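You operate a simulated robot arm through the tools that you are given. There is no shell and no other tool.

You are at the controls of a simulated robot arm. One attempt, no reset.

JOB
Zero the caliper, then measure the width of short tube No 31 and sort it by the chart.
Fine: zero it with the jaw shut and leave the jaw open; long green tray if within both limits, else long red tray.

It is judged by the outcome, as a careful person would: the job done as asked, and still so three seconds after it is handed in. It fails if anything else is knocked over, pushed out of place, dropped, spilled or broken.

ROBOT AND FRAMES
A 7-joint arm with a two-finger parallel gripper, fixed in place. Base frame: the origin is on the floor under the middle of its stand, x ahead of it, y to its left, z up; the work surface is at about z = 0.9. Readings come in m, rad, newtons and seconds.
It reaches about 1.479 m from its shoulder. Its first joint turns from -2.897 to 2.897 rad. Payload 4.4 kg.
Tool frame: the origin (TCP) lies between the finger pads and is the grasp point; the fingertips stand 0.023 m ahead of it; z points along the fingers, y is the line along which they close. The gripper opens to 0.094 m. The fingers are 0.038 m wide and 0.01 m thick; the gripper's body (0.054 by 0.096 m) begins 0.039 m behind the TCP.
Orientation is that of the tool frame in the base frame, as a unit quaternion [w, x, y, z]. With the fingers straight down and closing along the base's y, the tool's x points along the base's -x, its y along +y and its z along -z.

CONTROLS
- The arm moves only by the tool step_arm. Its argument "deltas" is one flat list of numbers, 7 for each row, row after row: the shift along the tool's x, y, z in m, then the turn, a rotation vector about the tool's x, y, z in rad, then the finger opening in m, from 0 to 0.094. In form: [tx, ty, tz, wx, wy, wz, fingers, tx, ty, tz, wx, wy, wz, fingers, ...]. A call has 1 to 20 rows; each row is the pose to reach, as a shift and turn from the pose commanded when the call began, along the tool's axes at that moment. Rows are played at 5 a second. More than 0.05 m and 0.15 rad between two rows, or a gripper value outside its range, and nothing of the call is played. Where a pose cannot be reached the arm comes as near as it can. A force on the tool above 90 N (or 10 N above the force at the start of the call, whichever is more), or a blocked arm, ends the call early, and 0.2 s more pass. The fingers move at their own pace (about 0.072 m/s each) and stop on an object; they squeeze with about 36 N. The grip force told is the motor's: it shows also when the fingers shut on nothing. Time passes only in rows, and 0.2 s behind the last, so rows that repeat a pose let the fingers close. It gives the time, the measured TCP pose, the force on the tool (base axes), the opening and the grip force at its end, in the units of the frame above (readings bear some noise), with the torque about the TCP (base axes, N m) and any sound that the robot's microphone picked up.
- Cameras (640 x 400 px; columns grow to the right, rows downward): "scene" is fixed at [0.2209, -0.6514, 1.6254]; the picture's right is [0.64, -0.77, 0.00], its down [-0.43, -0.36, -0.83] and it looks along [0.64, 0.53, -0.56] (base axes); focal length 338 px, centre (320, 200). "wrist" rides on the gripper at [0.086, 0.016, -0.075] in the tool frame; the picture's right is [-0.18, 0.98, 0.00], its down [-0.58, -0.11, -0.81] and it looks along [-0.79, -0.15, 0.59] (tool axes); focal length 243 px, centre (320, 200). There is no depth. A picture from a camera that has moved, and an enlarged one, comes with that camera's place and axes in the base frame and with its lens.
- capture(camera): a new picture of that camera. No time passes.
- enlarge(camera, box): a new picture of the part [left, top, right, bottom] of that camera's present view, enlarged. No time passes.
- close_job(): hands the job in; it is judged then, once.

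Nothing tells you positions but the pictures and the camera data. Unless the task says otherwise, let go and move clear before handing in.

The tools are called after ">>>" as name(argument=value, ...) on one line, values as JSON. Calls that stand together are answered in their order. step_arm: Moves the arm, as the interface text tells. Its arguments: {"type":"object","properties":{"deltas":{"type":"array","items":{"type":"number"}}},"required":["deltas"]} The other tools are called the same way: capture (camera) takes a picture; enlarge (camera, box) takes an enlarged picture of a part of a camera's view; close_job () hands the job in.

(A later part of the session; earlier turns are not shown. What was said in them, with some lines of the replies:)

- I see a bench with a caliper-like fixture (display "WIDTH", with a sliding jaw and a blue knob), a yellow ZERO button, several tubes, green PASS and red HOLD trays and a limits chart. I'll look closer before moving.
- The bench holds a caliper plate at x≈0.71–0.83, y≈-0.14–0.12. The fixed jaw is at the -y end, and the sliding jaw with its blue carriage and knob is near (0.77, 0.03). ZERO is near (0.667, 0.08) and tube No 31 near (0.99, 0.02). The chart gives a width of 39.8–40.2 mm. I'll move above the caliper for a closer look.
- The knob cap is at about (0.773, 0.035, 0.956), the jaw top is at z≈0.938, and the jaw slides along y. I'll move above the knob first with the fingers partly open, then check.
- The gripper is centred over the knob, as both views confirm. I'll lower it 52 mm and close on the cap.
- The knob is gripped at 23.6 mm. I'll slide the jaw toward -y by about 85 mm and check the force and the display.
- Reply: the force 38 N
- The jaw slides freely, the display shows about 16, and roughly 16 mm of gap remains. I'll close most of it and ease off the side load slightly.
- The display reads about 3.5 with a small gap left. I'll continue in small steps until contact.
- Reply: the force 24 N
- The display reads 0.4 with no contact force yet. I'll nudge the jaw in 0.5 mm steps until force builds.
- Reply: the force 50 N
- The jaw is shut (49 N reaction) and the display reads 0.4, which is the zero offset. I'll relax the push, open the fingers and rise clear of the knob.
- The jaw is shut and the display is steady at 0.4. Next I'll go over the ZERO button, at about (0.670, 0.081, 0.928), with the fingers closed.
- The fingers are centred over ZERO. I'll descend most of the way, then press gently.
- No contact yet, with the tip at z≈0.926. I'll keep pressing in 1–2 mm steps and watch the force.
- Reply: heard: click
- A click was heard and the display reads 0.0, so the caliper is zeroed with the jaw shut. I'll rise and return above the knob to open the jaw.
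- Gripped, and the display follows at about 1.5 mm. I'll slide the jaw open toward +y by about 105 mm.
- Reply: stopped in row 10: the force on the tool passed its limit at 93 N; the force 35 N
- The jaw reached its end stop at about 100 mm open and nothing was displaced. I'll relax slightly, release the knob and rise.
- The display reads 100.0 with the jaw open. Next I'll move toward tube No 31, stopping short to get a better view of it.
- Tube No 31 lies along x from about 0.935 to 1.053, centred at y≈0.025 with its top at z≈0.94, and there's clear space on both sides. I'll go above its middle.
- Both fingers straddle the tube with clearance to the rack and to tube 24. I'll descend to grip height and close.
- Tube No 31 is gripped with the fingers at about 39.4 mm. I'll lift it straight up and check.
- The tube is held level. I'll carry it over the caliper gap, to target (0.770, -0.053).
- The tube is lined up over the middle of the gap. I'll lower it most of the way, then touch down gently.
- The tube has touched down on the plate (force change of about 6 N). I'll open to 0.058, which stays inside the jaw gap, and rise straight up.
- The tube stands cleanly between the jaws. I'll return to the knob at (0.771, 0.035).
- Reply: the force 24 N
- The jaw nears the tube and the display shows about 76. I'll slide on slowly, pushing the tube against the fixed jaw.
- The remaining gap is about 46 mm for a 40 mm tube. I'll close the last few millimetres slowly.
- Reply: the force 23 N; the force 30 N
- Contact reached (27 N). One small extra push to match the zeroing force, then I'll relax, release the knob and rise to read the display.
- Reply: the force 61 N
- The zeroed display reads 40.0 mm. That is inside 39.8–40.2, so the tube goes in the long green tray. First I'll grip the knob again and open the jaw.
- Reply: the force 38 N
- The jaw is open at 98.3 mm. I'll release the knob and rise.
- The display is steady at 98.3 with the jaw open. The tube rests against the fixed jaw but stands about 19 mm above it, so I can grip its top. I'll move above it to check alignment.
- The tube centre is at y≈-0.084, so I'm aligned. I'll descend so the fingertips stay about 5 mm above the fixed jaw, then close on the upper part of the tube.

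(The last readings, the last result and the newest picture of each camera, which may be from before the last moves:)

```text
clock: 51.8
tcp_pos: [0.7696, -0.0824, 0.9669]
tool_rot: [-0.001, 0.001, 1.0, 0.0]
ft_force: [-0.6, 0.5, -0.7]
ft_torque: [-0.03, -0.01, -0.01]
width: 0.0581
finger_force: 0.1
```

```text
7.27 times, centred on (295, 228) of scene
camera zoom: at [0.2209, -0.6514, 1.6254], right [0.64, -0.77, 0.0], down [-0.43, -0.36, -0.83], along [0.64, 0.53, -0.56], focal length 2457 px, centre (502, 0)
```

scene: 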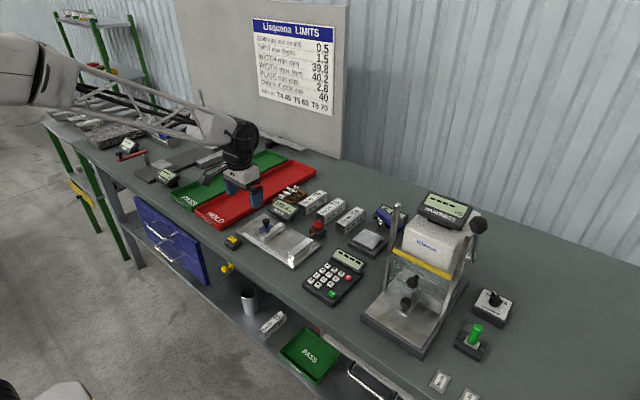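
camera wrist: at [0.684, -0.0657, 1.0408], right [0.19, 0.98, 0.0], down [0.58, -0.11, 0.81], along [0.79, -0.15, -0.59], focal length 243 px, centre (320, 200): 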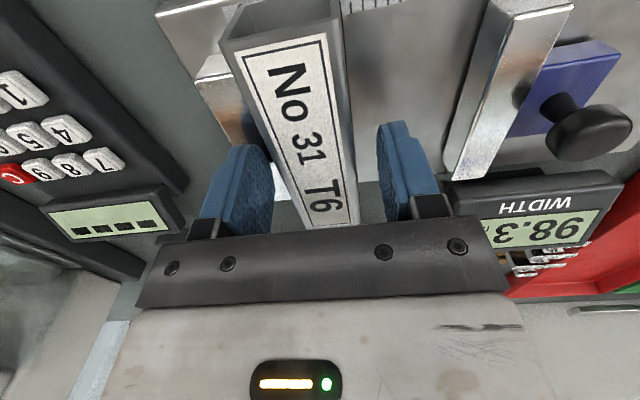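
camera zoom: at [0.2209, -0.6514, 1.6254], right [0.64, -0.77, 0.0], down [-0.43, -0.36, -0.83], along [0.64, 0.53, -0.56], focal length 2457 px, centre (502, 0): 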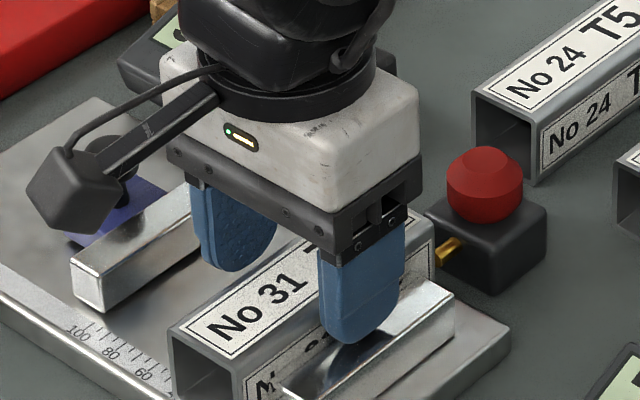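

>>> step_arm(deltas=[0, 0, 0, 0, 0, 0, 0.046, 0, 0, 0, 0, 0, 0, 0.0, 0, 0, 0, 0, 0, 0, 0.0, 0, 0, 0, 0, 0, 0, 0.0])

>>> capture(camera="wrist")

>>> enlarge(camera="scene", box=[260, 200, 330, 255])

```text
clock: 52.8
tcp_pos: [0.7699, -0.0832, 0.9678]
tool_rot: [-0.001, 0.002, 1.0, -0.001]
ft_force: [0.5, -0.2, 0.5]
ft_torque: [0.01, 0.01, -0.01]
width: 0.0395
finger_force: 35.9
```

```text
taken
camera wrist: at [0.684, -0.0657, 1.041], right [0.19, 0.98, 0.0], down [0.58, -0.11, 0.81], along [0.79, -0.15, -0.59], focal length 243 px, centre (320, 200)
```

wrist: 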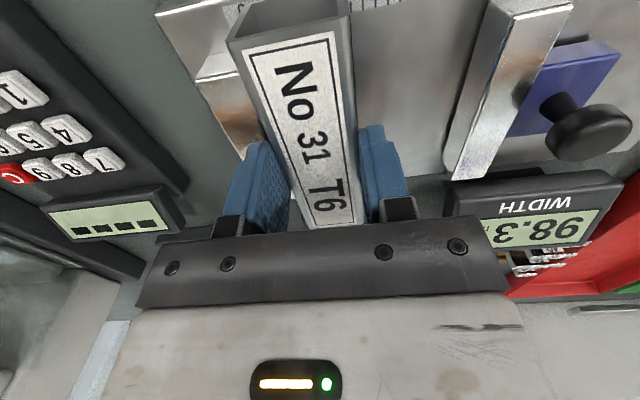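

```text
7.27 times, centred on (295, 228) of scene
camera zoom: at [0.2209, -0.6514, 1.6254], right [0.64, -0.77, 0.0], down [-0.43, -0.36, -0.83], along [0.64, 0.53, -0.56], focal length 2457 px, centre (502, 0)
```

zoom: 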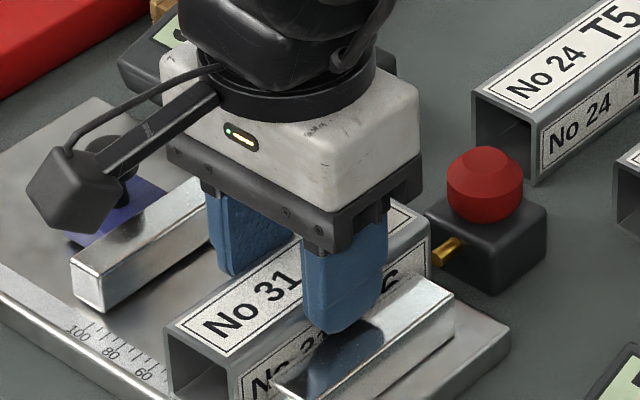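

The tube is gripped securely at 39.5 mm and is already slightly off the fixed jaw. I'll lift it straight up with a small +y clearance.

>>> step_arm(deltas=[0, 0.002, -0.002, 0, 0, 0, 0, 0, 0.004, -0.012, 0, 0, 0, 0, 0, 0.004, -0.04, 0, 0, 0, 0, 0, 0.004, -0.07, 0, 0, 0, 0, 0, 0.004, -0.1, 0, 0, 0, 0, 0, 0.004, -0.1, 0, 0, 0, 0])

>>> capture(camera="scene")

>>> enlarge(camera="scene", box=[240, 150, 350, 260])

>>> enlarge(camera="scene", box=[150, 130, 330, 240])

```text
clock: 54.1
tcp_pos: [0.7704, -0.0787, 1.0662]
tool_rot: [0.0, 0.001, 1.0, -0.001]
ft_force: [0.2, -0.3, -1.3]
ft_torque: [-0.01, 0.03, 0.02]
width: 0.0393
finger_force: 35.4
```

```text
taken
```

scene: 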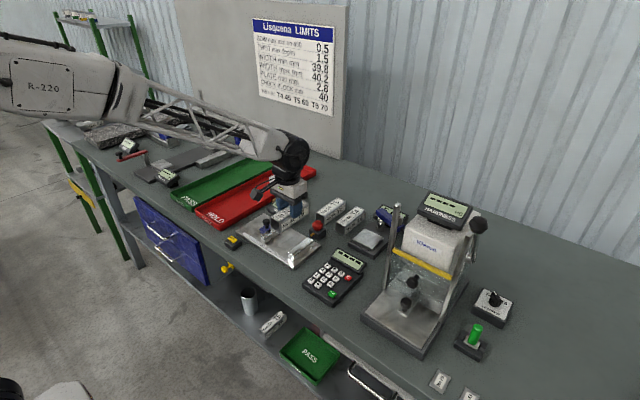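

```text
3.64 times, centred on (295, 205) of scene
camera zoom: at [0.2209, -0.6514, 1.6254], right [0.64, -0.77, 0.0], down [-0.43, -0.36, -0.83], along [0.64, 0.53, -0.56], focal length 1229 px, centre (411, 182)
```

zoom: 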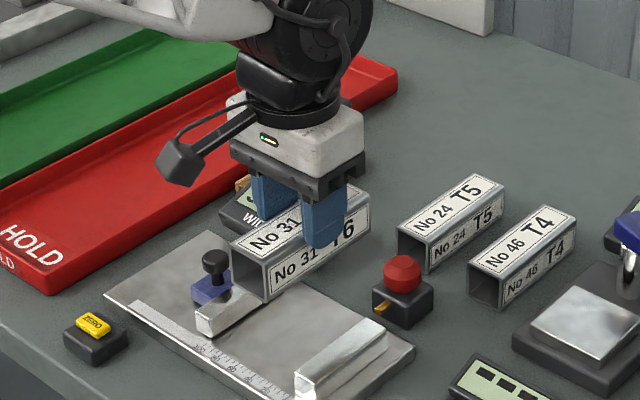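

```text
3.56 times, centred on (240, 185) of scene
camera zoom: at [0.2209, -0.6514, 1.6254], right [0.64, -0.77, 0.0], down [-0.43, -0.36, -0.83], along [0.64, 0.53, -0.56], focal length 1201 px, centre (604, 253)
```

zoom: 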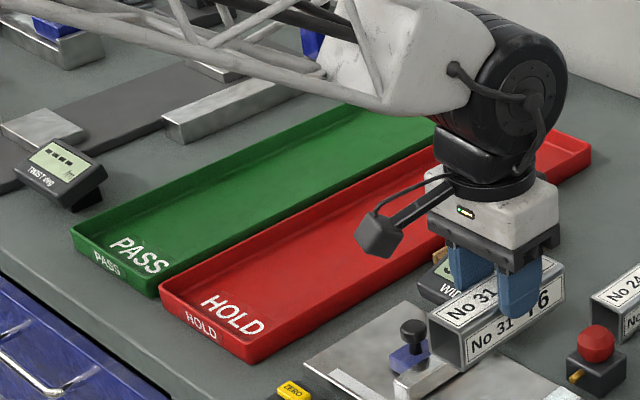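

The tube is held level above everything. The long green PASS tray spans y≈0.33–0.47 and x≈0.69–1.16, with its centre line near y=0.40. I'll carry the tube over it.

>>> step_arm(deltas=[-0.002, 0.015, 0, 0, 0, 0, 0, -0.008, 0.045, 0, 0, 0, 0, 0, -0.014, 0.083, 0, 0, 0, 0, 0, -0.02, 0.121, 0, 0, 0, 0, 0, -0.027, 0.16, 0, 0, 0, 0, 0, -0.033, 0.199, 0, 0, 0, 0, 0, -0.04, 0.238, 0, 0, 0, 0, 0, -0.046, 0.277, 0, 0, 0, 0, 0, -0.053, 0.316, 0, 0, 0, 0, 0, -0.059, 0.355, 0, 0, 0, 0, 0, -0.066, 0.394, 0, 0, 0, 0, 0, -0.072, 0.433, 0, 0, 0, 0, 0, -0.077, 0.463, 0, 0, 0, 0, 0, -0.08, 0.479, 0, 0, 0, 0, 0, -0.08, 0.479, 0, 0, 0, 0, 0])

>>> capture(camera="wrist")

>>> enlarge(camera="scene", box=[150, 110, 330, 240])

```text
clock: 57.4
tcp_pos: [0.8503, 0.4031, 1.0655]
tool_rot: [-0.001, 0.001, 1.0, -0.001]
ft_force: [0.6, -0.1, -1.6]
ft_torque: [-0.02, 0.02, -0.01]
width: 0.0395
finger_force: 35.4
```

```text
taken
camera wrist: at [0.765, 0.42, 1.1401], right [0.19, 0.98, 0.0], down [0.58, -0.11, 0.81], along [0.79, -0.15, -0.59], focal length 243 px, centre (320, 200)
```

wrist: 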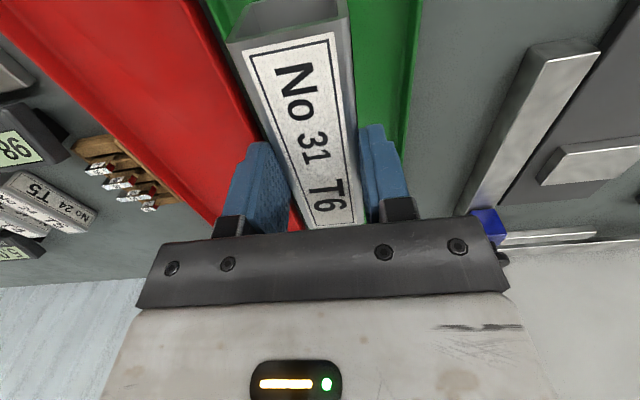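

```text
3.08 times, centred on (240, 175) of scene
camera zoom: at [0.2209, -0.6514, 1.6254], right [0.64, -0.77, 0.0], down [-0.43, -0.36, -0.83], along [0.64, 0.53, -0.56], focal length 1040 px, centre (566, 277)
```

zoom: 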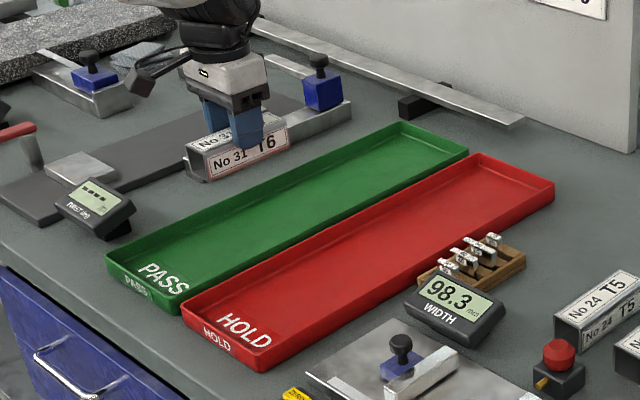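

The tube is over the middle of the green tray. I'll lower it most of the way, then touch down gently.

>>> step_arm(deltas=[0, 0.002, 0.03, 0, 0, 0, 0, 0, 0.002, 0.06, 0, 0, 0, 0, 0, 0.002, 0.085, 0, 0, 0, 0, 0, 0.002, 0.098, 0, 0, 0, 0, 0, 0.002, 0.098, 0, 0, 0, 0])

>>> enlarge(camera="scene", box=[180, 130, 290, 215])

>>> capture(camera="wrist")

```text
clock: 58.5
tcp_pos: [0.8503, 0.4036, 0.9687]
tool_rot: [0.0, 0.001, 1.0, -0.002]
ft_force: [-0.1, -0.1, -1.8]
ft_torque: [0.01, 0.03, 0.01]
width: 0.0393
finger_force: 36.1
```

```text
4.71 times, centred on (235, 172) of scene
camera zoom: at [0.2209, -0.6514, 1.6254], right [0.64, -0.77, 0.0], down [-0.43, -0.36, -0.83], along [0.64, 0.53, -0.56], focal length 1590 px, centre (720, 329)
```

zoom: 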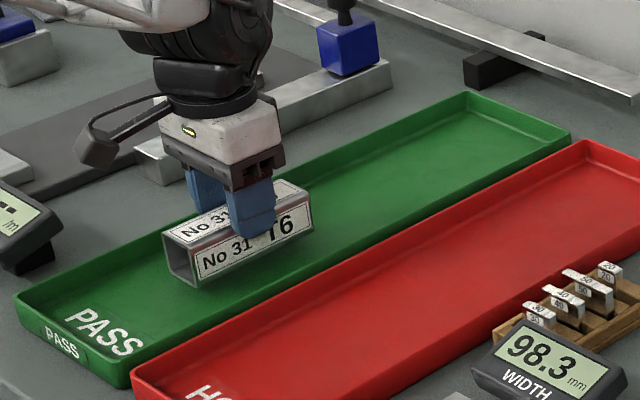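

```text
taken
camera wrist: at [0.7651, 0.4208, 1.0433], right [0.19, 0.98, 0.0], down [0.58, -0.11, 0.81], along [0.79, -0.15, -0.59], focal length 243 px, centre (320, 200)
```

wrist: 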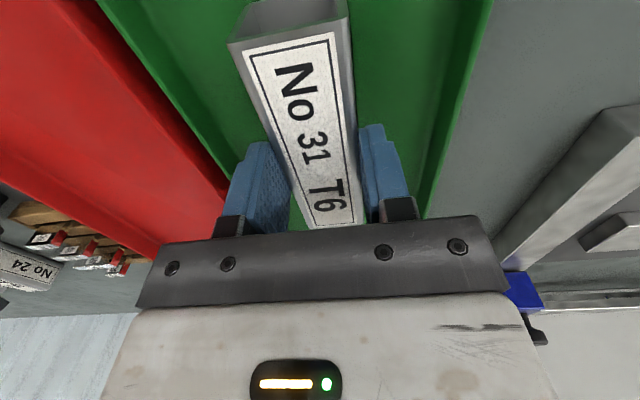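

>>> step_arm(deltas=[0, 0, 0.003, 0, 0, 0, 0, 0, 0, 0.006, 0, 0, 0, 0, 0, 0, 0.009, 0, 0, 0, 0, 0, 0, 0.009, 0, 0, 0, 0])

```text
clock: 59.5
tcp_pos: [0.8508, 0.4043, 0.9597]
tool_rot: [0.0, 0.001, 1.0, -0.001]
ft_force: [0.1, -0.6, -0.7]
ft_torque: [-0.03, -0.04, 0.01]
width: 0.0393
finger_force: 36.0
```

>>> step_arm(deltas=[0, 0, 0.0015, 0, 0, 0, 0, 0, 0, 0.003, 0, 0, 0, 0, 0, 0, 0.003, 0, 0, 0, 0])

>>> enlarge(camera="scene", box=[200, 150, 270, 205])

```text
clock: 60.4
tcp_pos: [0.8513, 0.4033, 0.9572]
tool_rot: [-0.002, 0.0, 1.0, -0.001]
ft_force: [0.0, 0.6, -0.7]
ft_torque: [-0.03, 0.01, 0.01]
width: 0.0392
finger_force: 36.2
```

```text
7.27 times, centred on (235, 178) of scene
camera zoom: at [0.2209, -0.6514, 1.6254], right [0.64, -0.77, 0.0], down [-0.43, -0.36, -0.83], along [0.64, 0.53, -0.56], focal length 2457 px, centre (938, 364)
```

zoom: 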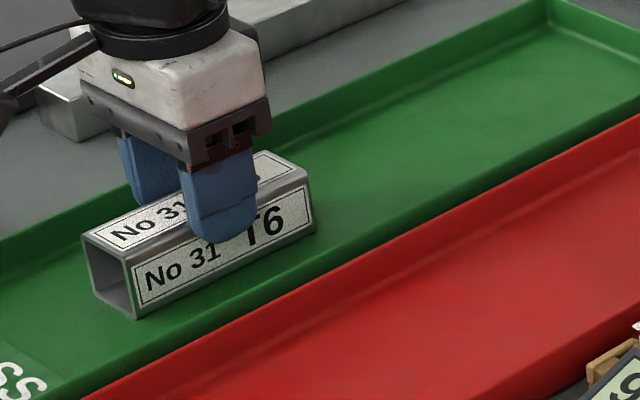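

>>> step_arm(deltas=[0, 0, 0.001, 0, 0, 0, 0, 0, 0, 0.002, 0, 0, 0, 0, 0, 0, 0.003, 0, 0, 0, 0, 0, 0, 0.003, 0, 0, 0, 0])

```text
clock: 61.4
tcp_pos: [0.8528, 0.4024, 0.9552]
tool_rot: [0.001, 0.001, 1.0, 0.0]
ft_force: [-1.3, -6.0, 30.7]
ft_torque: [-0.17, -0.05, 0.04]
width: 0.0397
finger_force: 35.9
```

Touchdown on the tray floor. I'll ease the load, open the fingers and rise clear.

>>> step_arm(deltas=[0, 0, -0.0008, 0, 0, 0, 0, 0, 0, -0.0008, 0, 0, 0, 0.05, 0, 0, -0.0008, 0, 0, 0, 0.062, 0, 0, -0.0008, 0, 0, 0, 0.062, 0, 0, -0.03, 0, 0, 0, 0.062, 0, 0, -0.07, 0, 0, 0, 0.062, 0, 0, -0.115, 0, 0, 0, 0.062, 0, 0, -0.115, 0, 0, 0, 0.062])

>>> capture(camera="scene")

>>> enlarge(camera="scene", box=[170, 120, 330, 240])

>>> capture(camera="wrist")

```text
clock: 63.1
tcp_pos: [0.854, 0.4033, 1.0696]
tool_rot: [-0.001, 0.0, 1.0, -0.001]
ft_force: [0.2, 0.1, 0.8]
ft_torque: [-0.01, 0.01, -0.01]
width: 0.0619
finger_force: 0.1
```

```text
taken
```

scene: 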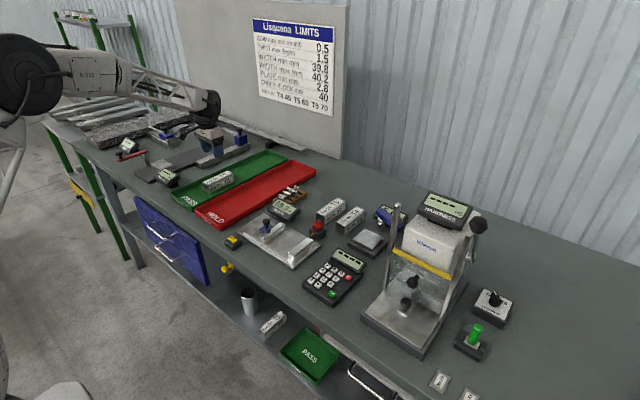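

```text
3.33 times, centred on (250, 180) of scene
camera zoom: at [0.2209, -0.6514, 1.6254], right [0.64, -0.77, 0.0], down [-0.43, -0.36, -0.83], along [0.64, 0.53, -0.56], focal length 1126 px, centre (553, 267)
```

zoom: 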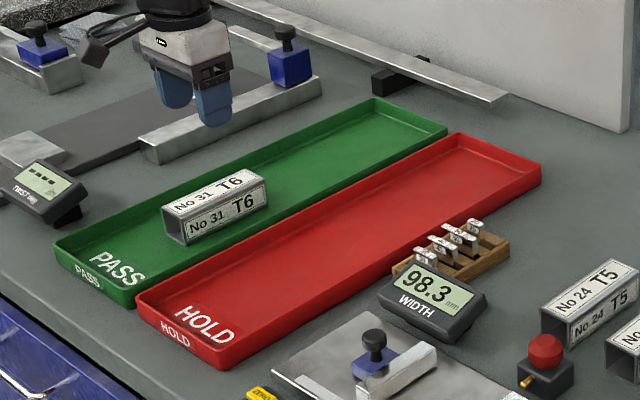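

```text
taken
camera wrist: at [0.7673, 0.4205, 1.1437], right [0.19, 0.98, 0.0], down [0.58, -0.11, 0.81], along [0.79, -0.15, -0.59], focal length 243 px, centre (320, 200)
```

wrist: 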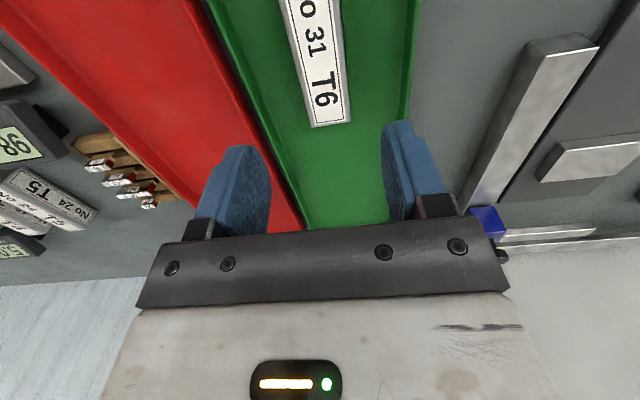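

Tube No 31 rests flat in the long green PASS tray. The jaw is open at 98.3 mm, the caliper stays zeroed, and nothing else looks displaced. I'll rise a bit further and then hand in.

>>> step_arm(deltas=[0, 0, -0.04, 0, 0, 0, 0.062, 0, 0, -0.08, 0, 0, 0, 0.062, 0, 0, -0.08, 0, 0, 0, 0.062, 0, 0, -0.08, 0, 0, 0, 0.062])

>>> enlarge(camera="scene", box=[170, 120, 390, 285])

```text
clock: 64.2
tcp_pos: [0.8513, 0.4042, 1.1482]
tool_rot: [0.0, 0.001, 1.0, -0.001]
ft_force: [-0.4, -0.7, -0.2]
ft_torque: [0.01, 0.0, 0.01]
width: 0.0622
finger_force: 0.0
```

```text
2.42 times, centred on (280, 202) of scene
camera zoom: at [0.2209, -0.6514, 1.6254], right [0.64, -0.77, 0.0], down [-0.43, -0.36, -0.83], along [0.64, 0.53, -0.56], focal length 819 px, centre (417, 194)
```

zoom: 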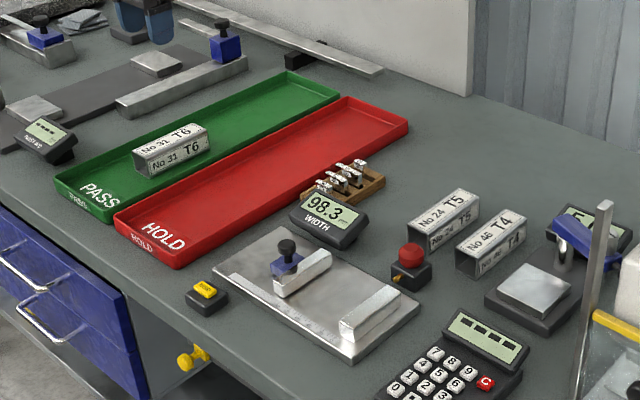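

The tube is in the long green tray, the jaw is open, everything else is in place and the arm is clear, so I'm handing in.

>>> close_job()

```text
The job is handed in.
```

Tube No 31 measured 40.0 mm on the zeroed caliper, inside the chart's 39.8–40.2 mm limits. I put it in the long green PASS tray.

- **Zeroing:** With the jaw shut, the caliper read 0.4 mm. I pressed ZERO, heard the click, and the display went to 0.0.
- **Jaw:** It is left open, with the display at 98.3 mm.
- **Bench:** In the last picture the tube lies flat in the tray, and nothing else looks knocked or moved.

The job is handed in; no result has come back yet.
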